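You operate a simulated robot arm through the tools that you are given. There is no shell and no other tool. Be economical: measure what you need, move in short steps, check, and stop when the job is done.

You are at the controls of a simulated two-armed robot. One attempt, no reset.

JOB
Wipe up the spill on the jam bench with the dishcloth and put it back.

It is judged by the outcome, as a careful person would: the job done as asked, and still so three seconds after it is handed in. It fails if anything else is knocked over, pushed out of place, dropped, spilled or broken.

ROBOT AND FRAMES
Two 7-joint arms with two-finger parallel grippers on one trunk, on a base that drives. Base frame: it is fixed to the floor where the robot stands at the start and does not move with it; the origin is under the middle of the robot, x ahead of it, y to its left, z up; the surface under the hand at the start is at about z = 0.91. Units: m, rad, N and s.
The left shoulder is at the start at [0.02, 0.113, 1.272], the right one opposite. With the tool pointing down near the work surface each hand reaches from about 0.22 to 0.6 m from the robot's upright axis, wherever it stands, measured 20 degrees to its own side. Places, roughly: dishcloth [0.5, 0, 0.9]. Payload 1.57 kg a hand.
The TCP of each hand is the grasp point between the finger pads, 0.03 m short of the fingertips. In the tool frame z runs along the fingers and y along their closing line. Largest opening 0.08 m; finger width 0.017, thickness 0.012; the body of the gripper, 0.04 by 0.082 m, starts 0.08 m behind the TCP.
Orientation is that of the tool frame in the base frame, as a unit quaternion [w, x, y, z]. With the fingers straight down and closing along the base's y, the tool's x points along the base's -x, its y along +y and its z along -z.

CONTROLS
- The arms move only by the tool jog_arm. It takes "left_steps", "right_steps" or both (then of equal length, played together; a hand with none holds still); each is a list of rows, each a list of 7 numbers: the shift along the base's x, y, z in m, then the turn, a rotation vector about the base's x, y, z in degrees, then the finger opening in m, from 0 to 0.08. In form: [[x, y, z, rx, ry, rz, gripper], ...]. A call has 1 to 20 rows; each row is the pose to reach, as a shift and turn from the pose commanded when the call began. Each row takes 0.2 s and may step no farther than 0.05 m and 0.15 rad from the row before; otherwise, or with a gripper value out of range, the whole call is refused. Where a pose cannot be reached the arm comes as near as it can. A force on the tool above 40 N (or 10 N above the force at the start of the call, whichever is more), or a blocked arm, ends the call early, and 0.2 s more pass. The fingers move at their own pace (about 0.045 m/s each) and stop on an object; they squeeze with about 43 N. The grip force told is the motor's: it shows also when the fingers shut on nothing. Time passes only in rows, and 0.2 s behind the last, so rows that repeat a pose let the fingers close. It gives the time, the measured TCP pose, the force on the tool (base axes), the opening and the grip force at its end, in the units of the frame above (readings bear some noise), with the torque about the TCP (base axes, N m) and any sound that the robot's microphone picked up.
- Cameras (640 x 400 px; columns grow to the right, rows downward): "scene" is now at [0.0929, -0.0278, 1.3954]; the picture's right is [-0.31, -0.95, 0.00], its down [-0.56, 0.18, -0.81] and it looks along [0.77, -0.25, -0.59] (base axes); focal length 256 px, centre (320, 200). "left" rides on the left gripper at [0.072, 0.007, -0.122] in its tool frame; the picture's right is [-0.09, 1.00, 0.00], its down [-0.84, -0.08, -0.54] and it looks along [-0.54, -0.05, 0.84] (tool axes); focal length 238 px, centre (320, 200). "right" rides on the right gripper at [0.072, -0.007, -0.122] in its tool frame; the picture's right is [0.09, 1.00, 0.00], its down [-0.84, 0.08, -0.54] and it looks along [-0.54, 0.05, 0.84] (tool axes); focal length 238 px, centre (320, 200). There is no depth. A picture from a camera that has moved, and an enlarged one, comes with that camera's place and axes in the base frame and with its lens.
- capture(camera): a new picture of that camera. The clock stands still meanwhile.
- slide_trunk(by): slides the trunk up (or, below 0, down) by that many m; the arms and the scene camera ride with it, the base frame stays. It gives what a move gives, with no picture.
- roll_base(legs): drives the robot by 1 to 6 legs, each [ahead, left, turn to the left] in m, m and rad, along the robot's own axes; the way and the turn of a leg run together, so that a leg with both is an arc; at most 1.5 m and 3.142 rad a leg. The arms and the cameras ride along, it lands a little off, and it stops where it bumps. It gives what a move gives.
- head_to(pan, tilt): turns the head with the scene camera to pan (to the left, within 1.396 rad either way) and tilt (down, from -0.506 to 1.204), counted from straight ahead of the robot. It gives what a move gives.
- inspect(camera, box): a new picture of the part [left, top, right, bottom] of that camera's present view, enlarged. The clock stands still meanwhile.
- hand_in(): hands the job in; it is judged then, once.

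Go step by step. Nothing tells you exact positions but the pictures and the camera data: compare them with the known pose of the tool, close in by small moves and look again before you grip or let go. The budget is 120 turns and 100 pictures, counting those below and the enlarged ones. Unless the task says otherwise, let go and move clear before handing in, and close with one line.

The tools are called after "Request:" as name(argument=value, ...) on one line, values as JSON. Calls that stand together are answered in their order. jog_arm: Moves the arms, as the interface text tells. Its arguments: {"type":"object","properties":{"left_steps":{"type":"array"},"right_steps":{"type":"array"}},"required":[]} The other tools are called the same way: slide_trunk (by) slides the trunk up or down; roll_base (legs) drives the base; head_to (pan, tilt) turns the head that bears the scene camera; capture (camera) takes a picture; inspect (camera, box) takes an enlarged picture of a part of a camera's view; hand_in () hands the job in.

At the start:

```text
time_s: 0.0
left_tool_pos: [0.4567, -0.0215, 1.0912]
left_ee_rot: [0.0, 0.0, 1.0, -0.001]
left_force: [-0.3, -0.8, -0.8]
left_moment: [-0.02, -0.02, -0.01]
left_width: 0.08
left_grip_force: 0.0
right_tool_pos: [0.4006, -0.4053, 1.1673]
right_ee_rot: [0.0, 0.0, 1.0, 0.0]
right_force: [-1.2, -0.2, -0.7]
right_moment: [0.03, 0.01, 0.03]
right_width: 0.08
right_grip_force: 0.0
trunk travel left (down, up): [-0.325, 0.245]
robot x, y, heading: [0.0004, 0.0016, 0.002]
head pan, tilt: [-0.311, 0.625]
```

scene: 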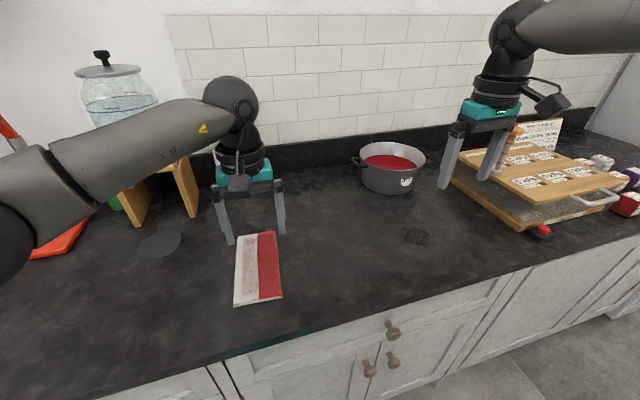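
right: 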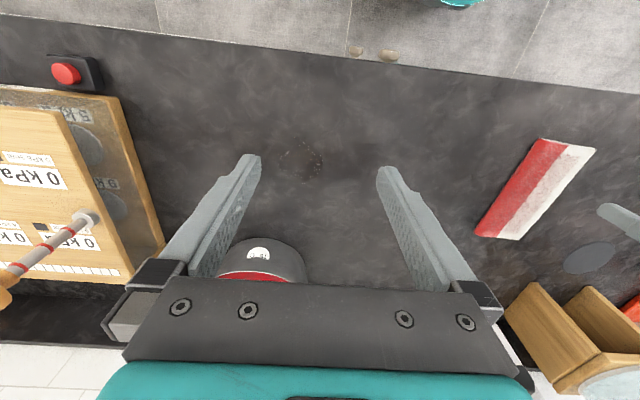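
left: 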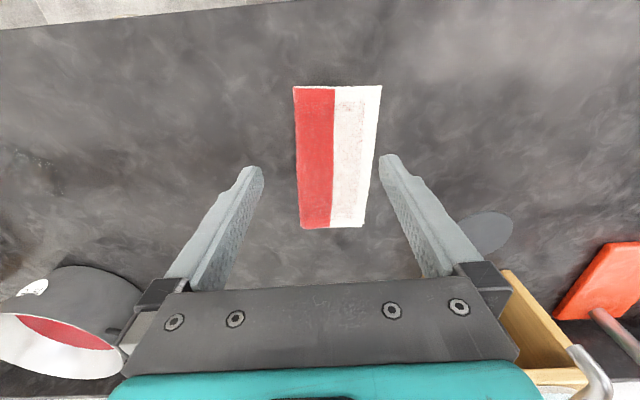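

I see a folded red/white dishcloth, a small dark speckled patch near the pot (perhaps the spill), and a dark disc on the left. I'll zoom in on these before moving.

Request:
inspect(camera="scene", box=[340, 130, 500, 270])

Request:
inspect(camera="scene", box=[100, 190, 320, 330])

Request:
inspect(camera="scene", box=[440, 100, 640, 250])

Request:
inspect(camera="left", box=[220, 60, 460, 250])

Request:
inspect(camera="right", box=[230, 100, 390, 220])

```text
2.86 times, centred on (420, 200) of scene
camera zoom: at [0.0929, -0.0278, 1.3954], right [-0.31, -0.95, 0.0], down [-0.56, 0.18, -0.81], along [0.77, -0.25, -0.59], focal length 732 px, centre (34, 200)
```

zoom: 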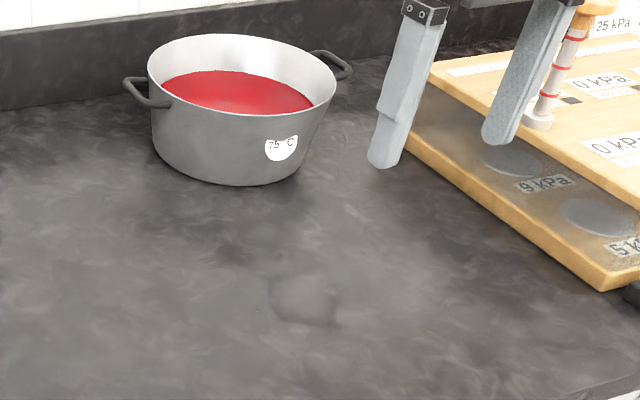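

```text
2.86 times, centred on (210, 260) of scene
camera zoom: at [0.0929, -0.0278, 1.3954], right [-0.31, -0.95, 0.0], down [-0.56, 0.18, -0.81], along [0.77, -0.25, -0.59], focal length 732 px, centre (634, 29)
```

zoom: 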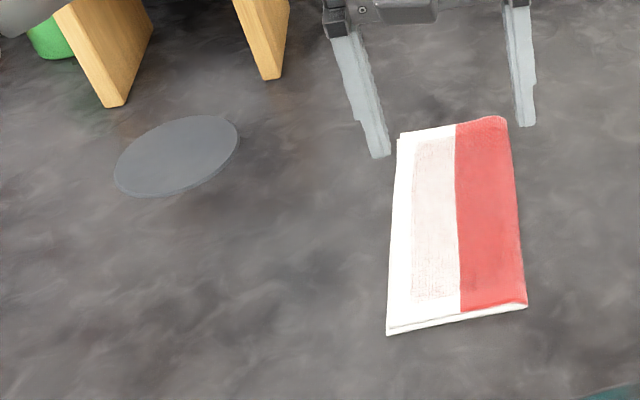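

```text
2.67 times, centred on (540, 175) of scene
camera zoom: at [0.0929, -0.0278, 1.3954], right [-0.31, -0.95, 0.0], down [-0.56, 0.18, -0.81], along [0.77, -0.25, -0.59], focal length 683 px, centre (-267, 267)
```

zoom: 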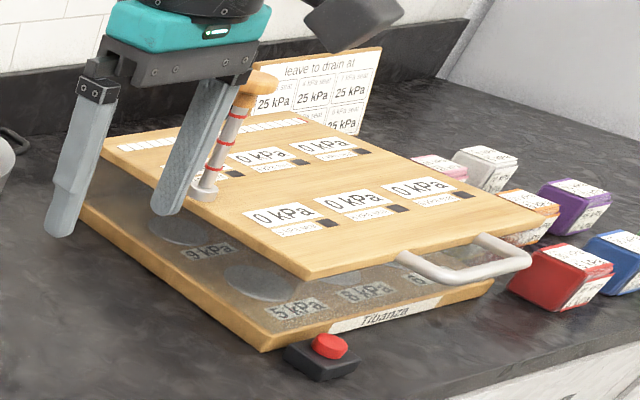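

```text
2.11 times, centred on (340, 155) of left
camera zoom: at [0.3843, -0.0159, 1.212], right [0.09, 1.0, 0.0], down [0.84, -0.08, 0.54], along [0.54, -0.05, -0.84], focal length 502 px, centre (278, 295)
```

zoom: 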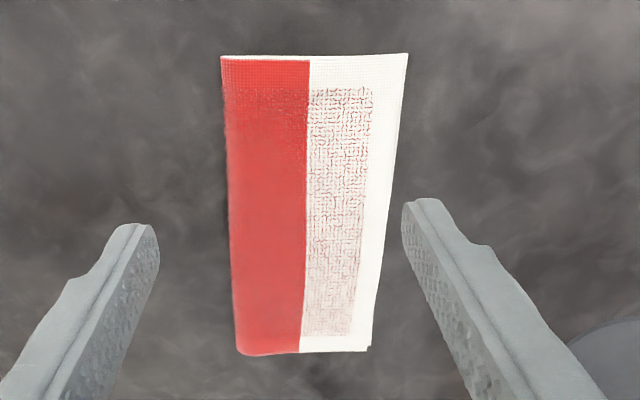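

```text
3.33 times, centred on (310, 160) of right
camera zoom: at [0.3295, -0.4125, 1.2898], right [-0.09, 1.0, 0.0], down [0.84, 0.08, 0.54], along [0.54, 0.05, -0.84], focal length 794 px, centre (353, 333)
```

zoom: 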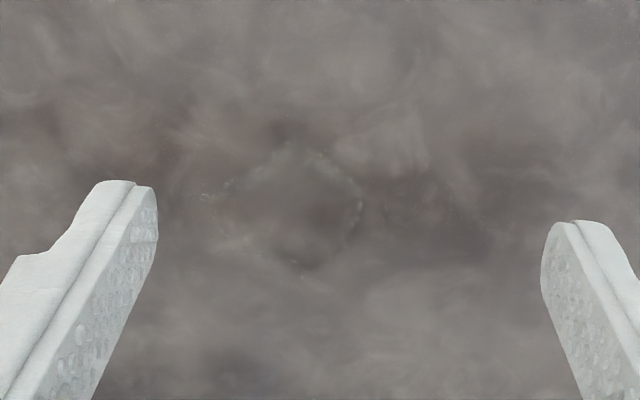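

The folded cloth lies around x 0.45 near the left hand, and there is a faint clear patch in front of the jam pot. I'll look around to see the rest of the bench and any other candidates for the spill.

Request:
head_to(pan=0.7, tilt=0.5)

Request:
capture(camera="scene")

Request:
head_to(pan=-1.0, tilt=0.5)

Request:
capture(camera="scene")

```text
time_s: 1.3
left_tool_pos: [0.4574, -0.0214, 1.0892]
left_ee_rot: [-0.001, 0.0, 1.0, 0.0]
left_force: [-0.8, 0.2, 0.6]
left_moment: [0.03, 0.03, -0.02]
left_width: 0.0802
left_grip_force: 0.1
right_tool_pos: [0.4004, -0.4058, 1.1683]
right_ee_rot: [0.0, 0.0, 1.0, 0.0]
right_force: [0.9, 0.7, 0.0]
right_moment: [-0.01, 0.02, 0.0]
right_width: 0.08
right_grip_force: 0.0
trunk travel left (down, up): [-0.325, 0.245]
robot x, y, heading: [-0.0032, 0.0007, 0.001]
head pan, tilt: [0.7, 0.499]
```

```text
91 pictures are left
camera scene: at [0.0792, 0.0575, 1.4067], right [0.64, -0.77, 0.0], down [-0.37, -0.31, -0.88], along [0.67, 0.56, -0.48], focal length 256 px, centre (320, 200)
```

scene: 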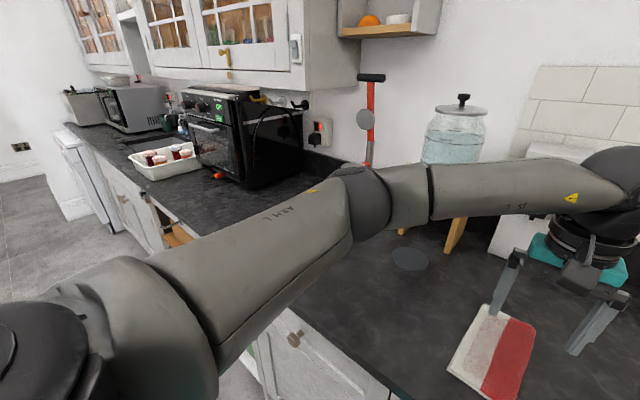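

```text
time_s: 3.0
left_tool_pos: [0.4563, -0.0219, 1.0893]
left_ee_rot: [0.0, 0.0, 1.0, 0.0]
left_force: [0.3, 0.5, 0.9]
left_moment: [-0.01, 0.02, 0.0]
left_width: 0.0799
left_grip_force: 0.0
right_tool_pos: [0.4004, -0.4061, 1.1684]
right_ee_rot: [0.0, 0.0, 1.0, 0.0]
right_force: [0.4, -0.3, -1.2]
right_moment: [0.03, 0.01, -0.03]
right_width: 0.0803
right_grip_force: 0.0
trunk travel left (down, up): [-0.325, 0.245]
robot x, y, heading: [-0.0001, -0.0012, 0.002]
head pan, tilt: [-1.0, 0.499]
```

```text
90 pictures are left
camera scene: at [0.0587, -0.0775, 1.4067], right [-0.84, -0.54, 0.0], down [-0.26, 0.4, -0.88], along [0.47, -0.74, -0.48], focal length 256 px, centre (320, 200)
```

scene: 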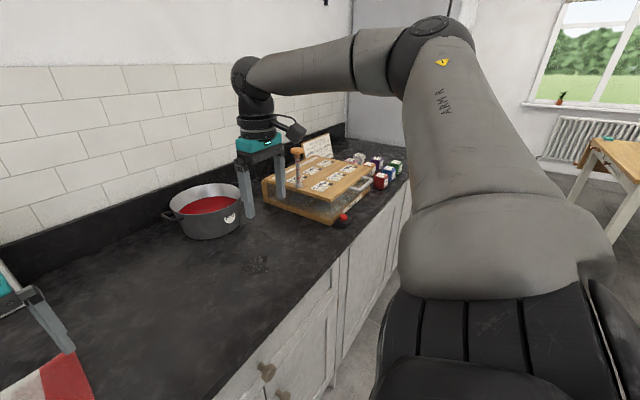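

The spill computes to about (0.50, −0.43), 7–8 cm wide. The cloth is centred near (0.53, −0.01), about 0.10 × 0.21 m. I'll lower the left hand above the cloth to see how thick it is, and look at the spill through the scene camera.

Request:
jog_arm(left_steps=[[0.02, 0.005, -0.04, 0, 0, -3, 0.08], [0.03, 0.01, -0.075, 0, 0, -5, 0.08]])

Request:
capture(camera="left")

Request:
inspect(camera="scene", box=[200, 220, 310, 300])

Request:
head_to(pan=-0.2, tilt=0.8)

Request:
capture(camera="scene")

```text
time_s: 3.6
left_tool_pos: [0.4856, -0.0111, 1.0139]
left_ee_rot: [0.001, 0.044, 0.999, -0.001]
left_force: [0.6, -0.7, -0.1]
left_moment: [0.01, 0.0, 0.02]
left_width: 0.0799
left_grip_force: 0.1
right_tool_pos: [0.4015, -0.4053, 1.1663]
right_ee_rot: [-0.001, 0.0, 1.0, 0.0]
right_force: [-0.3, -0.1, 1.0]
right_moment: [0.03, 0.01, 0.0]
right_width: 0.0799
right_grip_force: 0.0
trunk travel left (down, up): [-0.325, 0.245]
robot x, y, heading: [-0.0001, -0.0013, -0.003]
head pan, tilt: [-1.0, 0.499]
```

```text
89 pictures are left
camera left: at [0.4143, 0.0012, 1.1357], right [0.18, 0.98, 0.0], down [0.83, -0.15, 0.54], along [0.53, -0.1, -0.84], focal length 238 px, centre (320, 200)
```

left: 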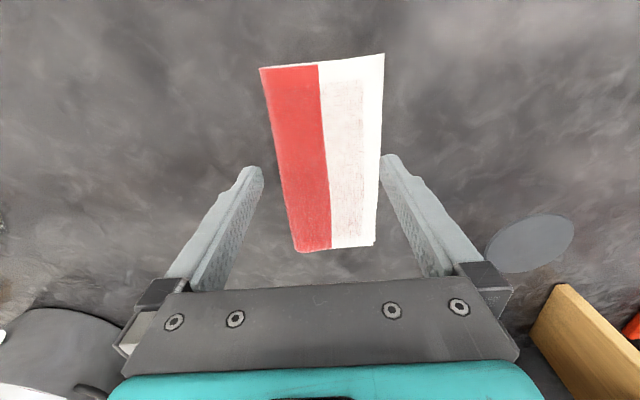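

```text
5.00 times, centred on (255, 260) of scene
camera zoom: at [0.0587, -0.0776, 1.4067], right [-0.84, -0.54, 0.0], down [-0.26, 0.4, -0.88], along [0.47, -0.74, -0.48], focal length 1281 px, centre (645, -100)
```

zoom: 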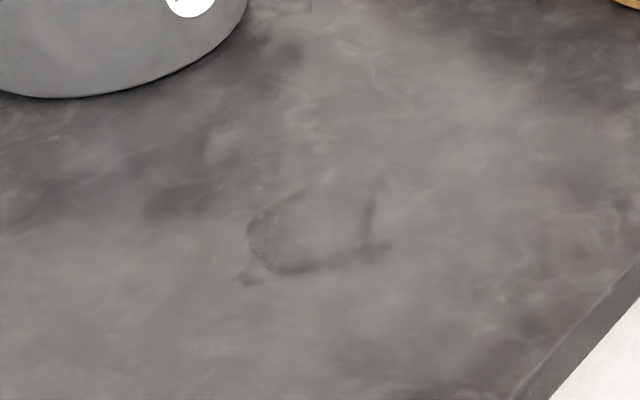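

```text
time_s: 4.7
left_tool_pos: [0.4858, -0.0112, 1.0139]
left_ee_rot: [0.0, 0.045, 0.999, 0.0]
left_force: [-0.7, -0.7, 0.2]
left_moment: [0.0, 0.0, 0.0]
left_width: 0.0799
left_grip_force: 0.0
right_tool_pos: [0.4012, -0.4042, 1.1691]
right_ee_rot: [-0.001, 0.0, 1.0, -0.001]
right_force: [-1.0, -0.5, 0.1]
right_moment: [0.01, 0.0, 0.03]
right_width: 0.0799
right_grip_force: 0.1
trunk travel left (down, up): [-0.325, 0.245]
robot x, y, heading: [0.0018, 0.0005, 0.004]
head pan, tilt: [-0.201, 0.799]
```

```text
87 pictures are left
camera scene: at [0.0885, -0.0172, 1.3808], right [-0.2, -0.98, 0.0], down [-0.7, 0.14, -0.7], along [0.68, -0.14, -0.72], focal length 256 px, centre (320, 200)
```

scene: 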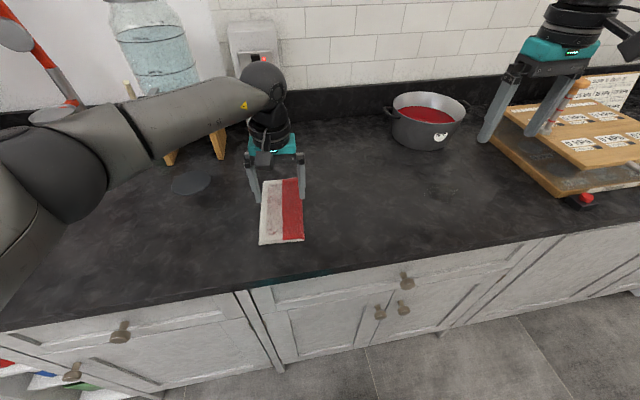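

The cloth's axis is turned about −5°, matching the hand's present yaw. I'll centre above it and descend slowly until the fingertips touch, watching the force.

Request:
jog_arm(left_steps=[[0.022, 0.001, -0.03, 0, 0, 0, 0.08], [0.042, 0.001, -0.052, 0, 0, 0, 0.08], [0.042, 0.001, -0.056, 0, 0, 0, 0.08], [0.042, 0.001, -0.056, 0, 0, 0, 0.08]])

Request:
capture(camera="left")

Request:
inspect(camera="scene", box=[210, 130, 350, 260])

```text
time_s: 5.7
left_tool_pos: [0.5274, -0.0122, 0.9563]
left_ee_rot: [0.0, 0.043, 0.999, 0.0]
left_force: [0.2, 0.2, -0.6]
left_moment: [0.0, 0.02, 0.0]
left_width: 0.0801
left_grip_force: 0.1
right_tool_pos: [0.4017, -0.4054, 1.1667]
right_ee_rot: [0.001, 0.0, 1.0, 0.0]
right_force: [-0.2, 0.1, 0.1]
right_moment: [-0.04, 0.01, -0.02]
right_width: 0.0799
right_grip_force: 0.1
trunk travel left (down, up): [-0.325, 0.245]
robot x, y, heading: [-0.0023, 0.0012, -0.005]
head pan, tilt: [-0.201, 0.799]
```

```text
86 pictures are left
camera left: at [0.4545, -0.0004, 1.079], right [0.18, 0.98, 0.0], down [0.83, -0.15, 0.54], along [0.53, -0.1, -0.84], focal length 238 px, centre (320, 200)
```

left: 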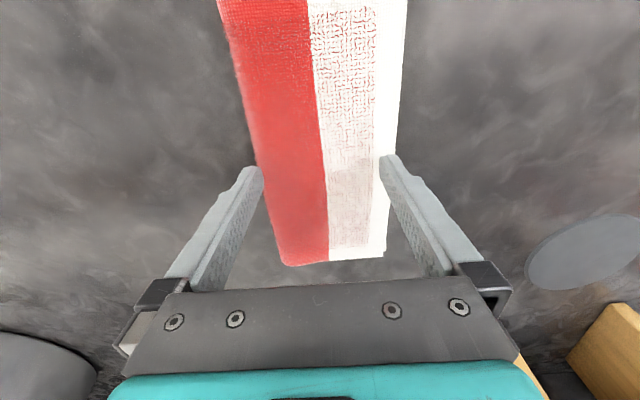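

```text
3.08 times, centred on (280, 195) of scene
camera zoom: at [0.0885, -0.0172, 1.3807], right [-0.2, -0.98, 0.0], down [-0.7, 0.14, -0.7], along [0.68, -0.14, -0.72], focal length 789 px, centre (443, 215)
```

zoom: 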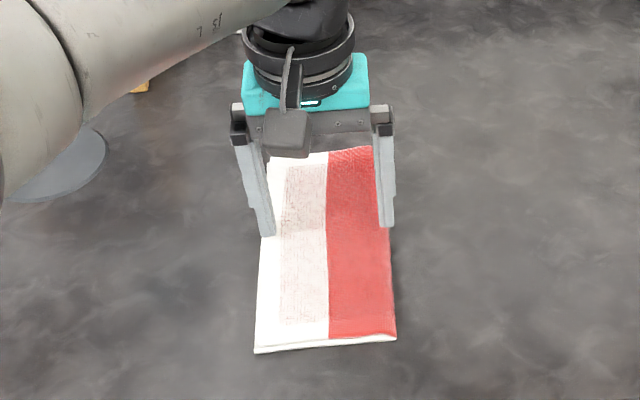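

The fingertips are just inside both cloth edges and nothing touches yet. I'll go down slowly until contact.

Request:
jog_arm(left_steps=[[0, 0, -0.004, 0, 0, 0, 0.08], [0, 0, -0.007, 0, 0, 0, 0.08], [0, 0, -0.01, 0, 0, 0, 0.08]])

```text
time_s: 6.5
left_tool_pos: [0.5267, -0.0107, 0.9482]
left_ee_rot: [0.0, 0.044, 0.999, 0.0]
left_force: [-0.7, -0.4, 0.3]
left_moment: [0.04, 0.02, -0.03]
left_width: 0.0797
left_grip_force: 0.0
right_tool_pos: [0.401, -0.4053, 1.1685]
right_ee_rot: [0.0, 0.0, 1.0, 0.0]
right_force: [-0.5, 0.3, -0.1]
right_moment: [0.0, -0.02, 0.0]
right_width: 0.0798
right_grip_force: 0.1
trunk travel left (down, up): [-0.325, 0.245]
robot x, y, heading: [0.0013, -0.0036, -0.0]
head pan, tilt: [-0.201, 0.799]
```

Request:
jog_arm(left_steps=[[0, 0, -0.003, 0, 0, 0, 0.08], [0, 0, -0.005, 0, 0, 0, 0.08], [0, 0, -0.007, 0, 0, 0, 0.08], [0, 0, -0.007, 0, 0, 0, 0.08]])

Request:
inspect(camera="scene", box=[210, 130, 350, 260])

```text
time_s: 7.5
left_tool_pos: [0.5279, -0.0119, 0.9442]
left_ee_rot: [0.001, 0.044, 0.999, 0.0]
left_force: [-3.5, 0.0, 20.3]
left_moment: [0.58, 0.01, 0.08]
left_width: 0.0794
left_grip_force: 0.1
right_tool_pos: [0.4002, -0.405, 1.1687]
right_ee_rot: [0.002, 0.0, 1.0, 0.001]
right_force: [-0.3, -0.4, -0.6]
right_moment: [-0.01, -0.04, -0.01]
right_width: 0.08
right_grip_force: 0.0
trunk travel left (down, up): [-0.325, 0.245]
robot x, y, heading: [0.0021, -0.0007, -0.002]
head pan, tilt: [-0.201, 0.799]
```

```text
3.08 times, centred on (280, 195) of scene
camera zoom: at [0.0864, -0.0171, 1.381], right [-0.2, -0.98, 0.0], down [-0.7, 0.14, -0.7], along [0.68, -0.14, -0.72], focal length 789 px, centre (443, 215)
```

zoom: 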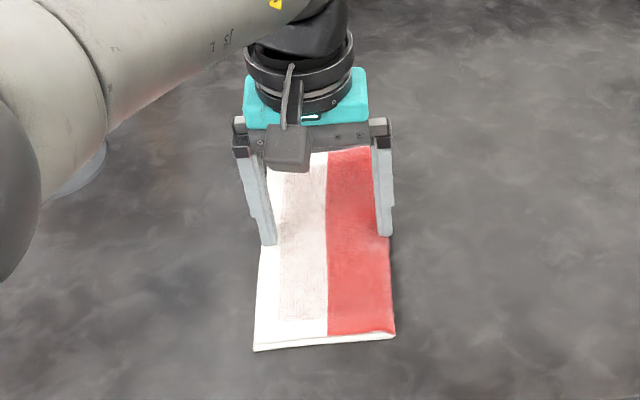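

Contact at about 20 N with the tips on the cloth. I'll close the fingers now to see whether the cloth bunches into the grip.

Request:
jog_arm(left_steps=[[0, 0, 0.002, 0, 0, 0, 0.06], [0, 0, 0.002, 0, 0, 0, 0.04], [0, 0, 0.002, 0, 0, 0, 0.02], [0, 0, 0.002, 0, 0, 0, 0.0], [0, 0, 0.002, 0, 0, 0, 0.0], [0, 0, 0.002, 0, 0, 0, 0.0]])

Request:
inspect(camera="scene", box=[210, 130, 350, 260])

Request:
capture(camera="left")

```text
time_s: 8.9
left_tool_pos: [0.5267, -0.0124, 0.945]
left_ee_rot: [0.001, 0.044, 0.999, 0.0]
left_force: [-0.8, 0.9, 14.2]
left_moment: [0.15, 0.0, -0.01]
left_width: 0.0102
left_grip_force: 28.0
right_tool_pos: [0.4001, -0.4063, 1.1692]
right_ee_rot: [0.001, 0.0, 1.0, 0.0]
right_force: [0.5, 0.1, 0.2]
right_moment: [0.04, -0.01, 0.02]
right_width: 0.0801
right_grip_force: 0.0
trunk travel left (down, up): [-0.325, 0.245]
robot x, y, heading: [0.0008, -0.0012, 0.002]
head pan, tilt: [-0.201, 0.799]
```

```text
3.08 times, centred on (280, 195) of scene
camera zoom: at [0.0872, -0.017, 1.3809], right [-0.2, -0.98, 0.0], down [-0.7, 0.14, -0.7], along [0.68, -0.14, -0.72], focal length 789 px, centre (443, 215)
```

zoom: 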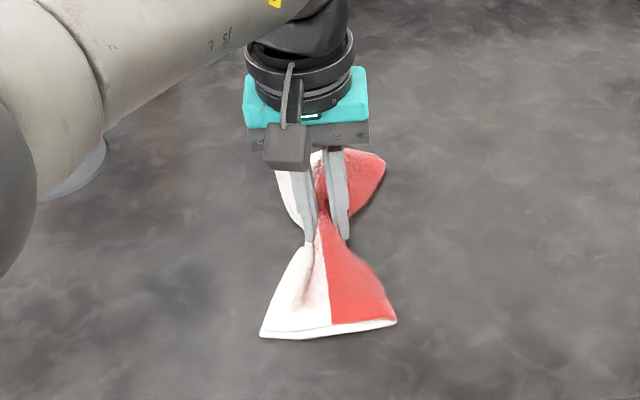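

```text
82 pictures are left
camera left: at [0.4558, 0.0011, 1.0671], right [0.18, 0.98, 0.0], down [0.83, -0.15, 0.54], along [0.53, -0.1, -0.84], focal length 238 px, centre (320, 200)
```

left: 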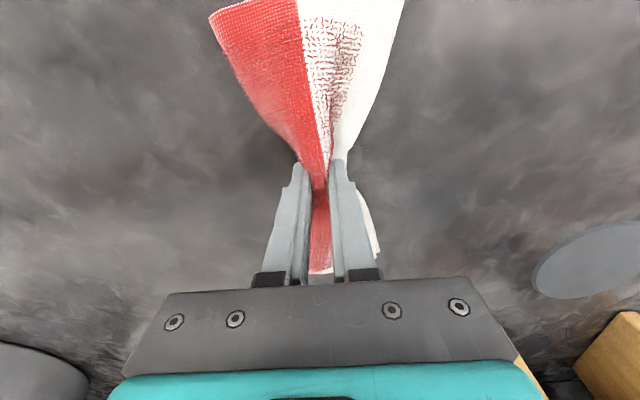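

The cloth bunches nicely into the grip. I'll lift it and meanwhile draw the right hand back from the press so the base can roll to the right.

Request:
jog_arm(left_steps=[[0, 0, 0.03, 0, 0, 0, 0.0], [0, 0, 0.06, 0, 0, 0, 0.0], [0, 0, 0.09, 0, 0, 0, 0.0], [0, 0, 0.12, 0, 0, 0, 0.0], [0, 0, 0.14, 0, 0, 0, 0.0], [0, 0, 0.15, 0, 0, 0, 0.0]], right_steps=[[-0.02, 0.02, 0.02, 0, 0, 0, 0.08], [-0.045, 0.045, 0.03, 0, 0, 0, 0.08], [-0.07, 0.07, 0.04, 0, 0, 0, 0.08], [-0.09, 0.1, 0.04, 0, 0, 0, 0.08], [-0.11, 0.13, 0.04, 0, 0, 0, 0.06], [-0.12, 0.15, 0.04, 0, 0, 0, 0.04]])

Request:
capture(camera="scene")

Request:
capture(camera="left")

```text
time_s: 10.3
left_tool_pos: [0.5279, -0.0128, 1.093]
left_ee_rot: [0.0, 0.044, 0.999, -0.001]
left_force: [-0.3, 0.4, 0.2]
left_moment: [0.02, 0.03, -0.01]
left_width: 0.0094
left_grip_force: 27.6
right_tool_pos: [0.2835, -0.2536, 1.2093]
right_ee_rot: [0.001, 0.001, 1.0, 0.0]
right_force: [-0.4, 0.3, 0.6]
right_moment: [-0.04, 0.01, 0.02]
right_width: 0.0399
right_grip_force: 0.0
trunk travel left (down, up): [-0.325, 0.245]
robot x, y, heading: [0.0005, 0.0032, -0.004]
head pan, tilt: [-0.201, 0.799]
```

```text
81 pictures are left
camera scene: at [0.0885, -0.0167, 1.3807], right [-0.2, -0.98, 0.0], down [-0.7, 0.14, -0.7], along [0.68, -0.14, -0.72], focal length 256 px, centre (320, 200)
```

scene: 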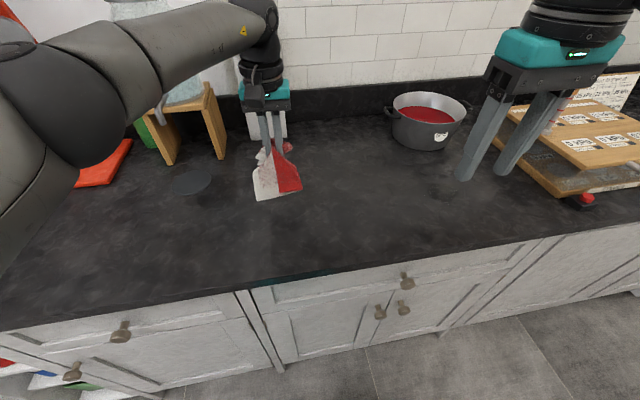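

```text
80 pictures are left
camera left: at [0.4569, 0.0009, 1.2151], right [0.18, 0.98, 0.0], down [0.83, -0.15, 0.54], along [0.53, -0.1, -0.84], focal length 238 px, centre (320, 200)
```

left: 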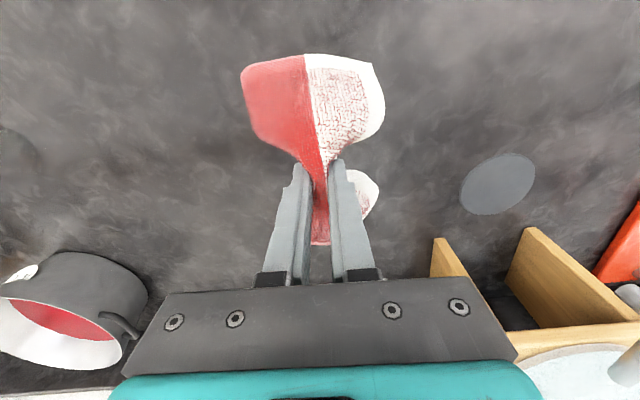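

The cloth is held firmly. I'll roll the base 0.38 m to the right so the left hand comes over the spill.

Request:
roll_base(legs=[[0, -0.38, 0]])

Request:
capture(camera="scene")

Request:
capture(camera="left")

```text
time_s: 12.7
left_tool_pos: [0.5287, -0.3926, 1.0932]
left_ee_rot: [0.0, 0.043, 0.999, 0.0]
left_force: [0.8, -0.7, -0.6]
left_moment: [-0.02, 0.01, -0.02]
left_width: 0.0095
left_grip_force: 27.6
right_tool_pos: [0.2828, -0.6354, 1.2086]
right_ee_rot: [0.0, 0.001, 1.0, 0.001]
right_force: [-0.1, 0.1, 0.5]
right_moment: [0.01, 0.01, 0.01]
right_width: 0.0399
right_grip_force: 0.0
trunk travel left (down, up): [-0.325, 0.245]
robot x, y, heading: [0.0005, -0.3817, -0.003]
head pan, tilt: [-0.201, 0.799]
```

```text
79 pictures are left
camera scene: at [0.0883, -0.3989, 1.3807], right [-0.2, -0.98, 0.0], down [-0.7, 0.14, -0.7], along [0.68, -0.14, -0.72], focal length 256 px, centre (320, 200)
```

scene: 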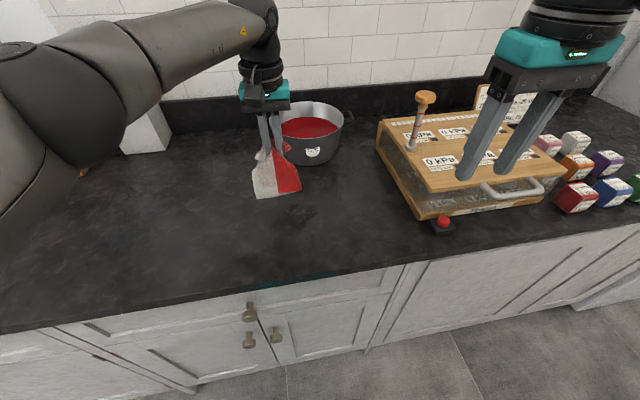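

```text
78 pictures are left
camera left: at [0.4569, -0.3813, 1.2149], right [0.18, 0.98, 0.0], down [0.83, -0.15, 0.54], along [0.53, -0.1, -0.84], focal length 238 px, centre (320, 200)
```

left: 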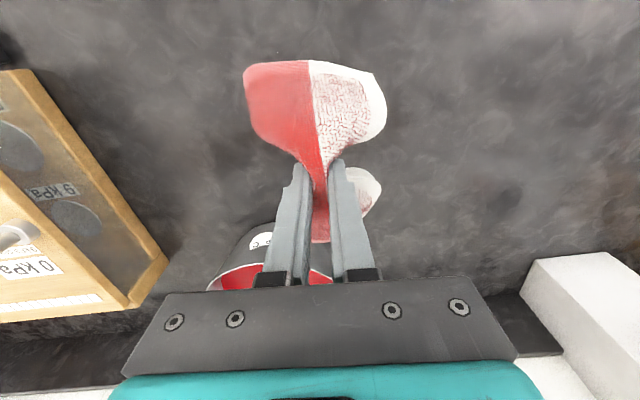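

The cloth is nearly over the spill. I'll lower it onto (0.50, −0.43), keeping about 12 cm clear of the pot's front.

Request:
jog_arm(left_steps=[[-0.01, -0.015, -0.04, 0, 0, 0, 0.0], [-0.02, -0.03, -0.08, 0, 0, 0, 0.0], [-0.028, -0.037, -0.115, 0, 0, 0, 0.0], [-0.028, -0.037, -0.135, 0, 0, 0, 0.0], [-0.028, -0.037, -0.142, 0, 0, 0, 0.0], [-0.028, -0.037, -0.146, 0, 0, 0, 0.0]])

Request:
capture(camera="left")

Request:
capture(camera="scene")

```text
time_s: 14.1
left_tool_pos: [0.5005, -0.431, 0.9486]
left_ee_rot: [0.002, 0.044, 0.999, -0.001]
left_force: [0.2, -2.9, 11.5]
left_moment: [-0.03, 0.0, 0.02]
left_width: 0.0093
left_grip_force: 27.5
right_tool_pos: [0.282, -0.6349, 1.2085]
right_ee_rot: [0.001, 0.001, 1.0, 0.0]
right_force: [0.5, 0.4, -0.2]
right_moment: [0.01, -0.02, 0.0]
right_width: 0.0401
right_grip_force: 0.1
trunk travel left (down, up): [-0.325, 0.245]
robot x, y, heading: [-0.0013, -0.381, -0.003]
head pan, tilt: [-0.201, 0.799]
```

```text
77 pictures are left
camera left: at [0.4279, -0.4185, 1.07], right [0.18, 0.98, 0.0], down [0.82, -0.15, 0.54], along [0.54, -0.1, -0.84], focal length 238 px, centre (320, 200)
```

left: 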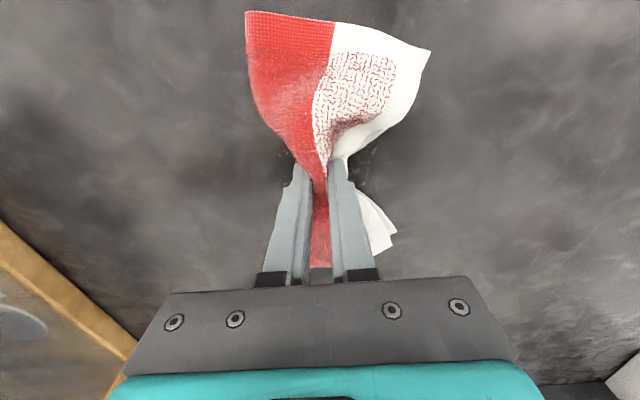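

```text
76 pictures are left
camera scene: at [0.0874, -0.3985, 1.3809], right [-0.2, -0.98, 0.0], down [-0.7, 0.14, -0.7], along [0.68, -0.14, -0.72], focal length 256 px, centre (320, 200)
```

scene: 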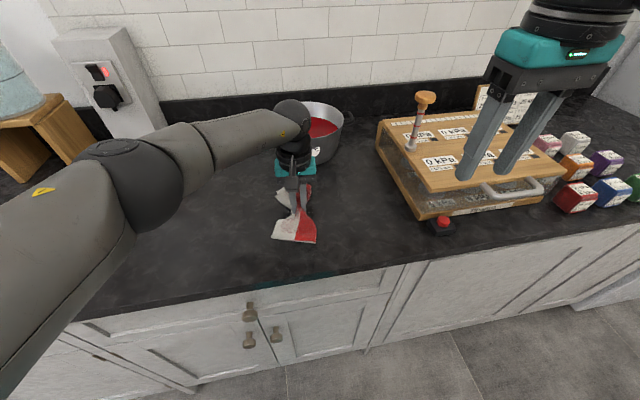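

The cloth is pressed on the spill at about 11 N. I'll now wipe in zigzag strokes.

Request:
jog_arm(left_steps=[[0, 0.03, 0, 0, 0, 0, 0], [0, 0.06, 0, 0, 0, 0, 0], [0, 0.03, 0, 0, 0, 0, 0], [0, 0, 0, 0, 0, 0, 0], [0, -0.03, 0, 0, 0, 0, 0], [0, -0.055, 0, 0, 0, 0, 0], [0.025, -0.055, 0, 0, 0, 0, 0], [0.025, -0.02, 0, 0, 0, 0, 0], [0.025, 0.02, 0, 0, 0, 0, 0], [0.025, 0.055, 0, 0, 0, 0, 0], [0.045, 0.055, 0, 0, 0, 0, 0], [0.045, 0.02, 0, 0, 0, 0, 0], [0.045, -0.02, 0, 0, 0, 0, 0], [0.045, -0.055, 0, 0, 0, 0, 0], [0.01, -0.055, 0, 0, 0, 0, 0], [-0.025, -0.055, 0, 0, 0, 0, 0], [-0.025, -0.02, 0, 0, 0, 0, 0], [-0.025, 0.02, 0, 0, 0, 0, 0], [-0.025, 0.06, 0, 0, 0, 0, 0], [-0.025, 0.09, 0, 0, 0, 0, 0]])

Request:
capture(camera="left")

Request:
capture(camera="scene")

```text
time_s: 18.3
left_tool_pos: [0.473, -0.3374, 0.9482]
left_ee_rot: [0.001, 0.045, 0.999, 0.0]
left_force: [-0.2, -3.9, 17.9]
left_moment: [-0.01, -0.03, -0.02]
left_width: 0.0093
left_grip_force: 27.7
left hand out of reach, approached as far as the arm can: row 6, 7, 8, 10, 11, 12, 13, 14, 15
right_tool_pos: [0.2818, -0.6355, 1.2093]
right_ee_rot: [0.001, 0.001, 1.0, 0.001]
right_force: [-0.6, 0.2, -0.1]
right_moment: [-0.01, 0.01, 0.0]
right_width: 0.0402
right_grip_force: 0.2
trunk travel left (down, up): [-0.325, 0.245]
robot x, y, heading: [-0.0018, -0.3836, -0.003]
head pan, tilt: [-0.201, 0.799]
```

```text
75 pictures are left
camera left: at [0.4023, -0.3247, 1.0692], right [0.18, 0.98, 0.0], down [0.83, -0.15, 0.54], along [0.53, -0.1, -0.84], focal length 238 px, centre (320, 200)
```

left: 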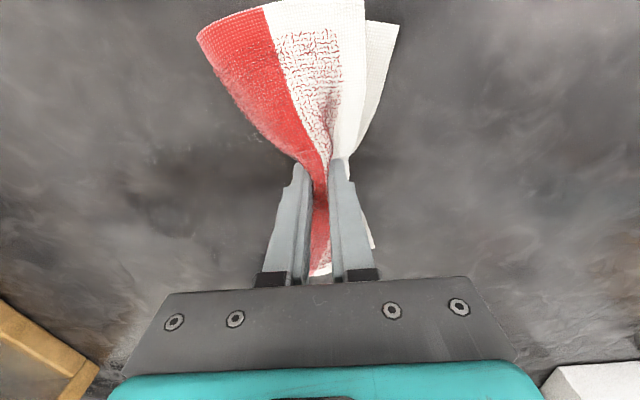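

```text
74 pictures are left
camera scene: at [0.0871, -0.3985, 1.3808], right [-0.2, -0.98, 0.0], down [-0.7, 0.14, -0.7], along [0.68, -0.14, -0.72], focal length 256 px, centre (320, 200)
```

scene: 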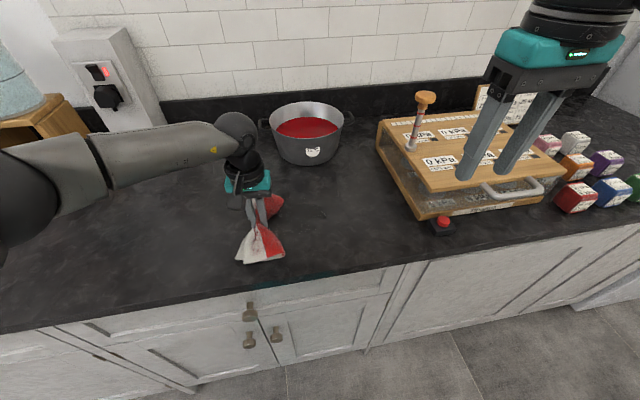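

The strokes ran, though some far points were out of reach. Let me check whether any of the spill remains.

Request:
inspect(camera="scene", box=[230, 160, 390, 260])

Request:
inspect(camera="left", box=[60, 0, 320, 280])

```text
4.00 times, centred on (310, 210) of scene
camera zoom: at [0.0871, -0.3985, 1.3808], right [-0.2, -0.98, 0.0], down [-0.7, 0.14, -0.7], along [0.68, -0.14, -0.72], focal length 1025 px, centre (360, 160)
```

zoom: 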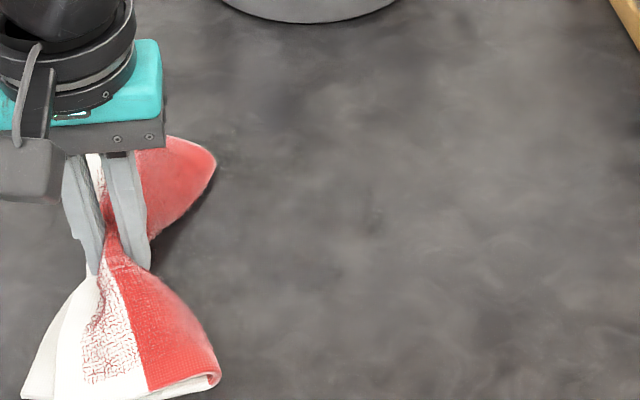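

```text
1.43 times, centred on (190, 140) of left
camera zoom: at [0.4023, -0.3247, 1.0692], right [0.18, 0.98, 0.0], down [0.83, -0.15, 0.54], along [0.53, -0.1, -0.84], focal length 340 px, centre (506, 286)
```

zoom: 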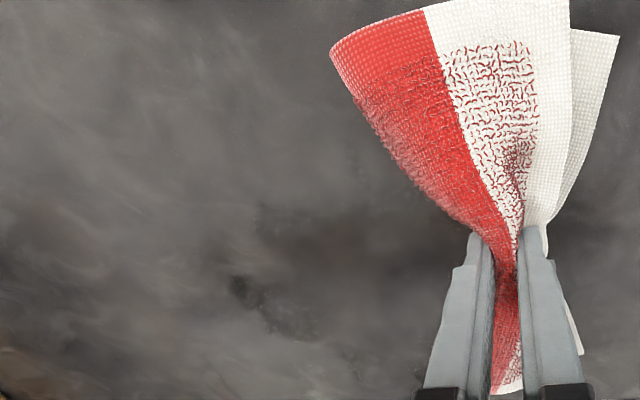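

A small residue seems to remain around (0.48–0.50, −0.47…−0.49). I'll lift slightly and roll another 0.12 m right for better reach, then look at it.

Request:
jog_arm(left_steps=[[0, 0, 0.04, 0, 0, 0, 0], [0, 0.04, 0.08, 0, 0, 0, 0], [0, 0.07, 0.1, 0, 0, 0, 0]])

Request:
roll_base(legs=[[0, -0.13, 0]])

Request:
head_to(pan=0.0, tilt=0.8)

Request:
capture(camera="scene")

Request:
inspect(camera="scene", box=[250, 150, 410, 250])

Request:
inspect(camera="left", box=[150, 0, 320, 200])

```text
refused: row 2 steps farther than a row can; nothing moved
```

```text
time_s: 19.6
left_tool_pos: [0.4736, -0.4673, 0.9482]
left_ee_rot: [0.001, 0.045, 0.999, -0.001]
left_force: [0.5, -4.7, 16.5]
left_moment: [-0.06, -0.06, -0.01]
left_width: 0.0091
left_grip_force: 27.5
right_tool_pos: [0.2823, -0.7638, 1.2076]
right_ee_rot: [0.0, 0.001, 1.0, 0.001]
right_force: [0.1, 0.7, 0.5]
right_moment: [0.03, -0.01, -0.01]
right_width: 0.04
right_grip_force: 0.1
trunk travel left (down, up): [-0.325, 0.245]
robot x, y, heading: [-0.0053, -0.5057, 0.001]
head pan, tilt: [-0.201, 0.799]
```

```text
time_s: 20.3
left_tool_pos: [0.4739, -0.4665, 0.9489]
left_ee_rot: [0.002, 0.045, 0.999, -0.003]
left_force: [-0.2, -3.1, 10.3]
left_moment: [-0.03, 0.0, 0.0]
left_width: 0.0095
left_grip_force: 27.5
right_tool_pos: [0.2824, -0.7635, 1.2078]
right_ee_rot: [0.001, 0.002, 1.0, 0.0]
right_force: [-0.1, 0.2, 0.3]
right_moment: [0.02, 0.02, -0.01]
right_width: 0.04
right_grip_force: 0.0
trunk travel left (down, up): [-0.325, 0.245]
robot x, y, heading: [0.0013, -0.5095, -0.001]
head pan, tilt: [0.0, 0.799]
```

```text
71 pictures are left
camera scene: at [0.089, -0.5098, 1.3808], right [0.0, -1.0, 0.0], down [-0.72, 0.0, -0.7], along [0.7, 0.0, -0.72], focal length 256 px, centre (320, 200)
```

scene: 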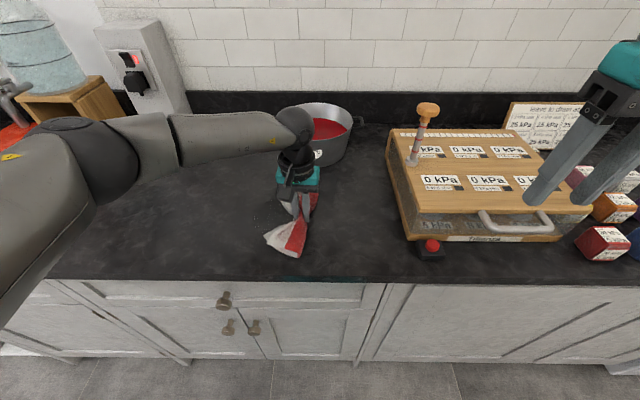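

```text
4.00 times, centred on (330, 200) of scene
camera zoom: at [0.089, -0.5098, 1.3808], right [0.0, -1.0, 0.0], down [-0.72, 0.0, -0.7], along [0.7, 0.0, -0.72], focal length 1025 px, centre (280, 200)
```

zoom: 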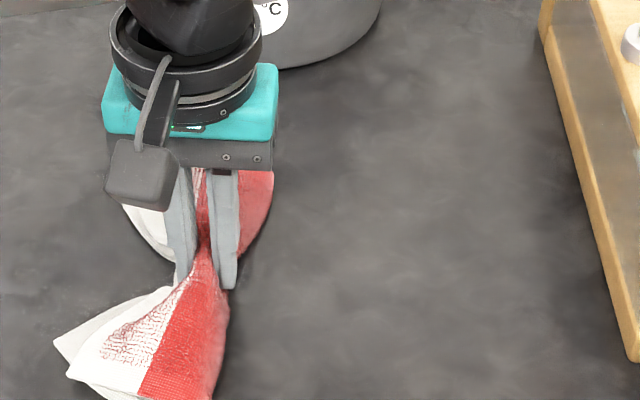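

```text
2.00 times, centred on (235, 100) of left
camera zoom: at [0.4025, -0.4542, 1.0697], right [0.18, 0.98, 0.0], down [0.82, -0.15, 0.55], along [0.54, -0.1, -0.84], focal length 477 px, centre (490, 400)
```

zoom: 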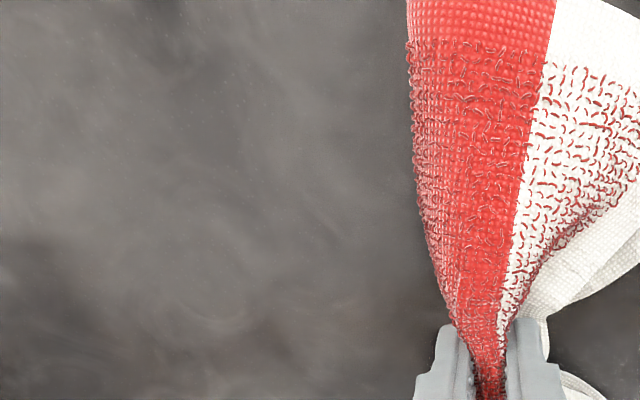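

The drag with the base already wiped that area, and there is now good reach. I'll do a second zigzag over the whole patch plus margin.

Request:
jog_arm(left_steps=[[0, -0.03, 0, 0, 0, 0, 0], [0, -0.06, 0, 0, 0, 0, 0], [0.025, -0.06, 0, 0, 0, 0, 0], [0.025, -0.02, 0, 0, 0, 0, 0], [0.025, 0.02, 0, 0, 0, 0, 0], [0.025, 0.06, 0, 0, 0, 0, 0], [0.025, 0.1, 0, 0, 0, 0, 0], [0.045, 0.1, 0, 0, 0, 0, 0], [0.045, 0.06, 0, 0, 0, 0, 0], [0.045, 0.02, 0, 0, 0, 0, 0], [0.045, -0.02, 0, 0, 0, 0, 0], [0.045, -0.06, 0, 0, 0, 0, 0], [0.07, -0.06, 0, 0, 0, 0, 0], [0.07, -0.02, 0, 0, 0, 0, 0], [0.07, 0.02, 0, 0, 0, 0, 0], [0.07, 0.06, 0, 0, 0, 0, 0], [0.07, 0.1, 0, 0, 0, 0, 0], [0.04, 0.1, 0, 0, 0, 0, 0], [0.01, 0.1, 0, 0, 0, 0, 0], [0.0, 0.1, 0, 0, 0, 0, 0]])

Request:
jog_arm(left_steps=[[0, -0.04, 0, 0, 0, 0, 0], [0, -0.08, 0, 0, 0, 0, 0], [0, -0.12, 0, 0, 0, 0, 0], [0, -0.16, 0, 0, 0, 0, 0], [0.02, -0.14, 0, 0, 0, 0, 0], [0.035, -0.1, 0, 0, 0, 0, 0], [0.035, -0.06, 0, 0, 0, 0, 0], [0.035, -0.02, 0, 0, 0, 0, 0], [0.03, 0.02, 0.02, 0, 0, 0, 0], [0.02, 0.05, 0.05, 0, 0, 0, 0], [0.02, 0.08, 0.08, 0, 0, 0, 0], [0.02, 0.11, 0.11, 0, 0, 0, 0], [0.02, 0.14, 0.13, 0, 0, 0, 0]])

Request:
capture(camera="scene")

Request:
inspect(camera="scene", box=[240, 160, 400, 260])

Request:
capture(camera="left")

```text
time_s: 24.5
left_tool_pos: [0.4725, -0.365, 0.9481]
left_ee_rot: [0.002, 0.045, 0.999, -0.002]
left_force: [4.7, 0.8, 14.1]
left_moment: [0.1, -0.17, 0.01]
left_width: 0.0094
left_grip_force: 27.6
left hand out of reach, approached as far as the arm can: row 13
right_tool_pos: [0.2819, -0.7633, 1.2089]
right_ee_rot: [0.001, 0.001, 1.0, 0.0]
right_force: [0.0, 0.9, -0.2]
right_moment: [0.0, 0.0, 0.04]
right_width: 0.0399
right_grip_force: 0.0
trunk travel left (down, up): [-0.325, 0.245]
robot x, y, heading: [-0.0017, -0.5082, 0.0]
head pan, tilt: [0.0, 0.799]
```

```text
time_s: 27.3
left_tool_pos: [0.4953, -0.2271, 1.0751]
left_ee_rot: [0.0, 0.045, 0.999, -0.002]
left_force: [-0.2, -0.4, -0.5]
left_moment: [0.03, -0.03, -0.02]
left_width: 0.009
left_grip_force: 27.8
right_tool_pos: [0.2821, -0.762, 1.2081]
right_ee_rot: [0.0, 0.001, 1.0, -0.001]
right_force: [-0.2, -0.7, -0.4]
right_moment: [-0.01, -0.01, 0.0]
right_width: 0.0398
right_grip_force: 0.0
trunk travel left (down, up): [-0.325, 0.245]
robot x, y, heading: [-0.0021, -0.509, -0.006]
head pan, tilt: [0.0, 0.799]
```

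```text
68 pictures are left
camera scene: at [0.0897, -0.5089, 1.3807], right [0.0, -1.0, 0.0], down [-0.72, 0.0, -0.7], along [0.7, 0.0, -0.72], focal length 256 px, centre (320, 200)
```

scene: 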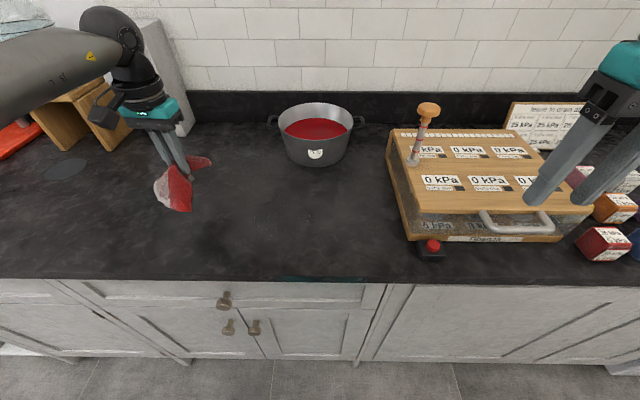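

```text
4.00 times, centred on (320, 210) of scene
camera zoom: at [0.0897, -0.5089, 1.3807], right [0.0, -1.0, 0.0], down [-0.72, 0.0, -0.7], along [0.7, 0.0, -0.72], focal length 1025 px, centre (320, 160)
```

zoom: 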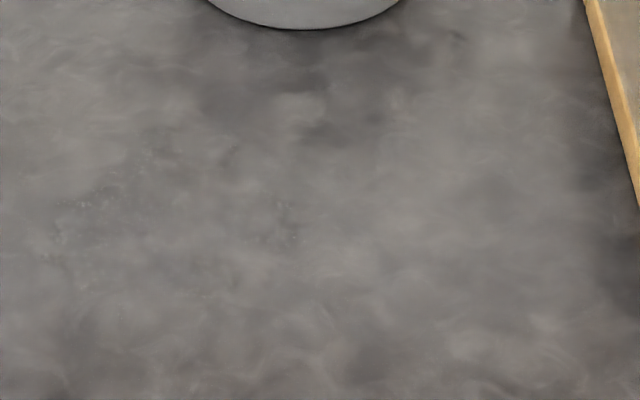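

```text
66 pictures are left
camera left: at [0.4229, -0.2149, 1.1968], right [0.18, 0.98, 0.0], down [0.83, -0.15, 0.54], along [0.53, -0.1, -0.84], focal length 238 px, centre (320, 200)
```

left: 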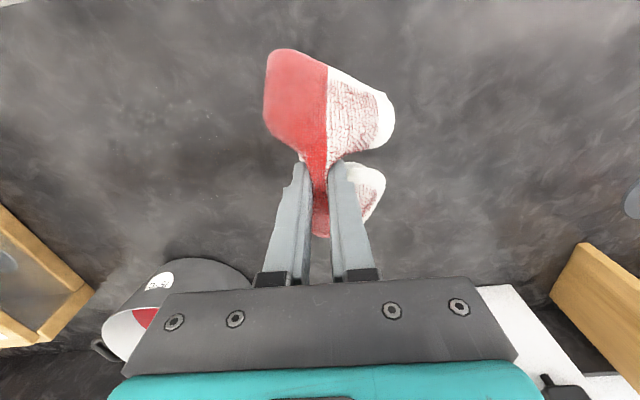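

Only faint specks seem left. I'll enlarge those regions to tell droplets from stone texture.

Request:
inspect(camera="left", box=[110, 50, 270, 150])

Request:
inspect(camera="scene", box=[290, 200, 330, 230])

Request:
inspect(camera="scene", box=[240, 195, 290, 230])

```text
4.00 times, centred on (190, 100) of left
camera zoom: at [0.4229, -0.2149, 1.1968], right [0.18, 0.98, 0.0], down [0.83, -0.15, 0.54], along [0.53, -0.1, -0.84], focal length 953 px, centre (840, 600)
```

zoom: 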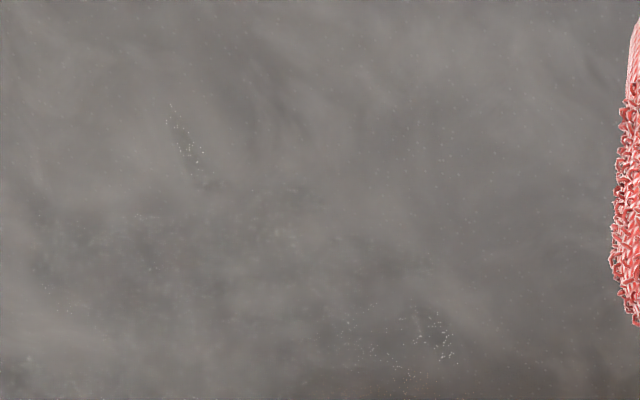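

```text
13.33 times, centred on (310, 215) of scene
camera zoom: at [0.0897, -0.5089, 1.3807], right [0.0, -1.0, 0.0], down [-0.72, 0.0, -0.7], along [0.7, 0.0, -0.72], focal length 3417 px, centre (453, 0)
```

zoom: 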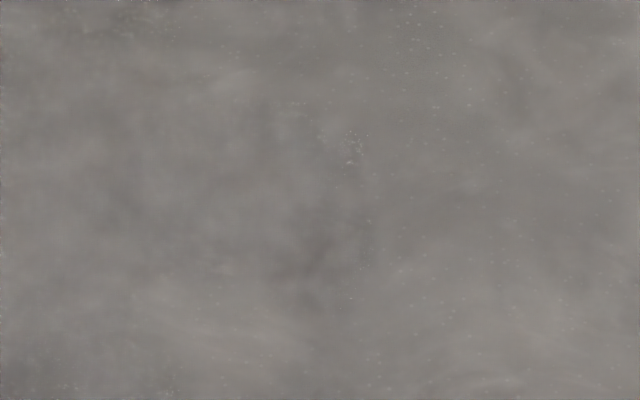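

```text
11.43 times, centred on (265, 212) of scene
camera zoom: at [0.0897, -0.5089, 1.3807], right [0.0, -1.0, 0.0], down [-0.72, 0.0, -0.7], along [0.7, 0.0, -0.72], focal length 2929 px, centre (949, 57)
```

zoom: 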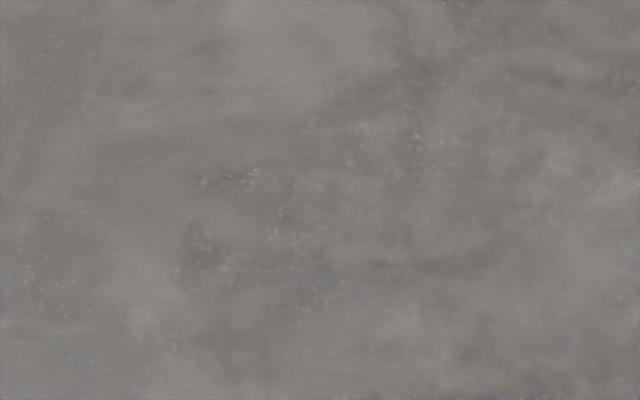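

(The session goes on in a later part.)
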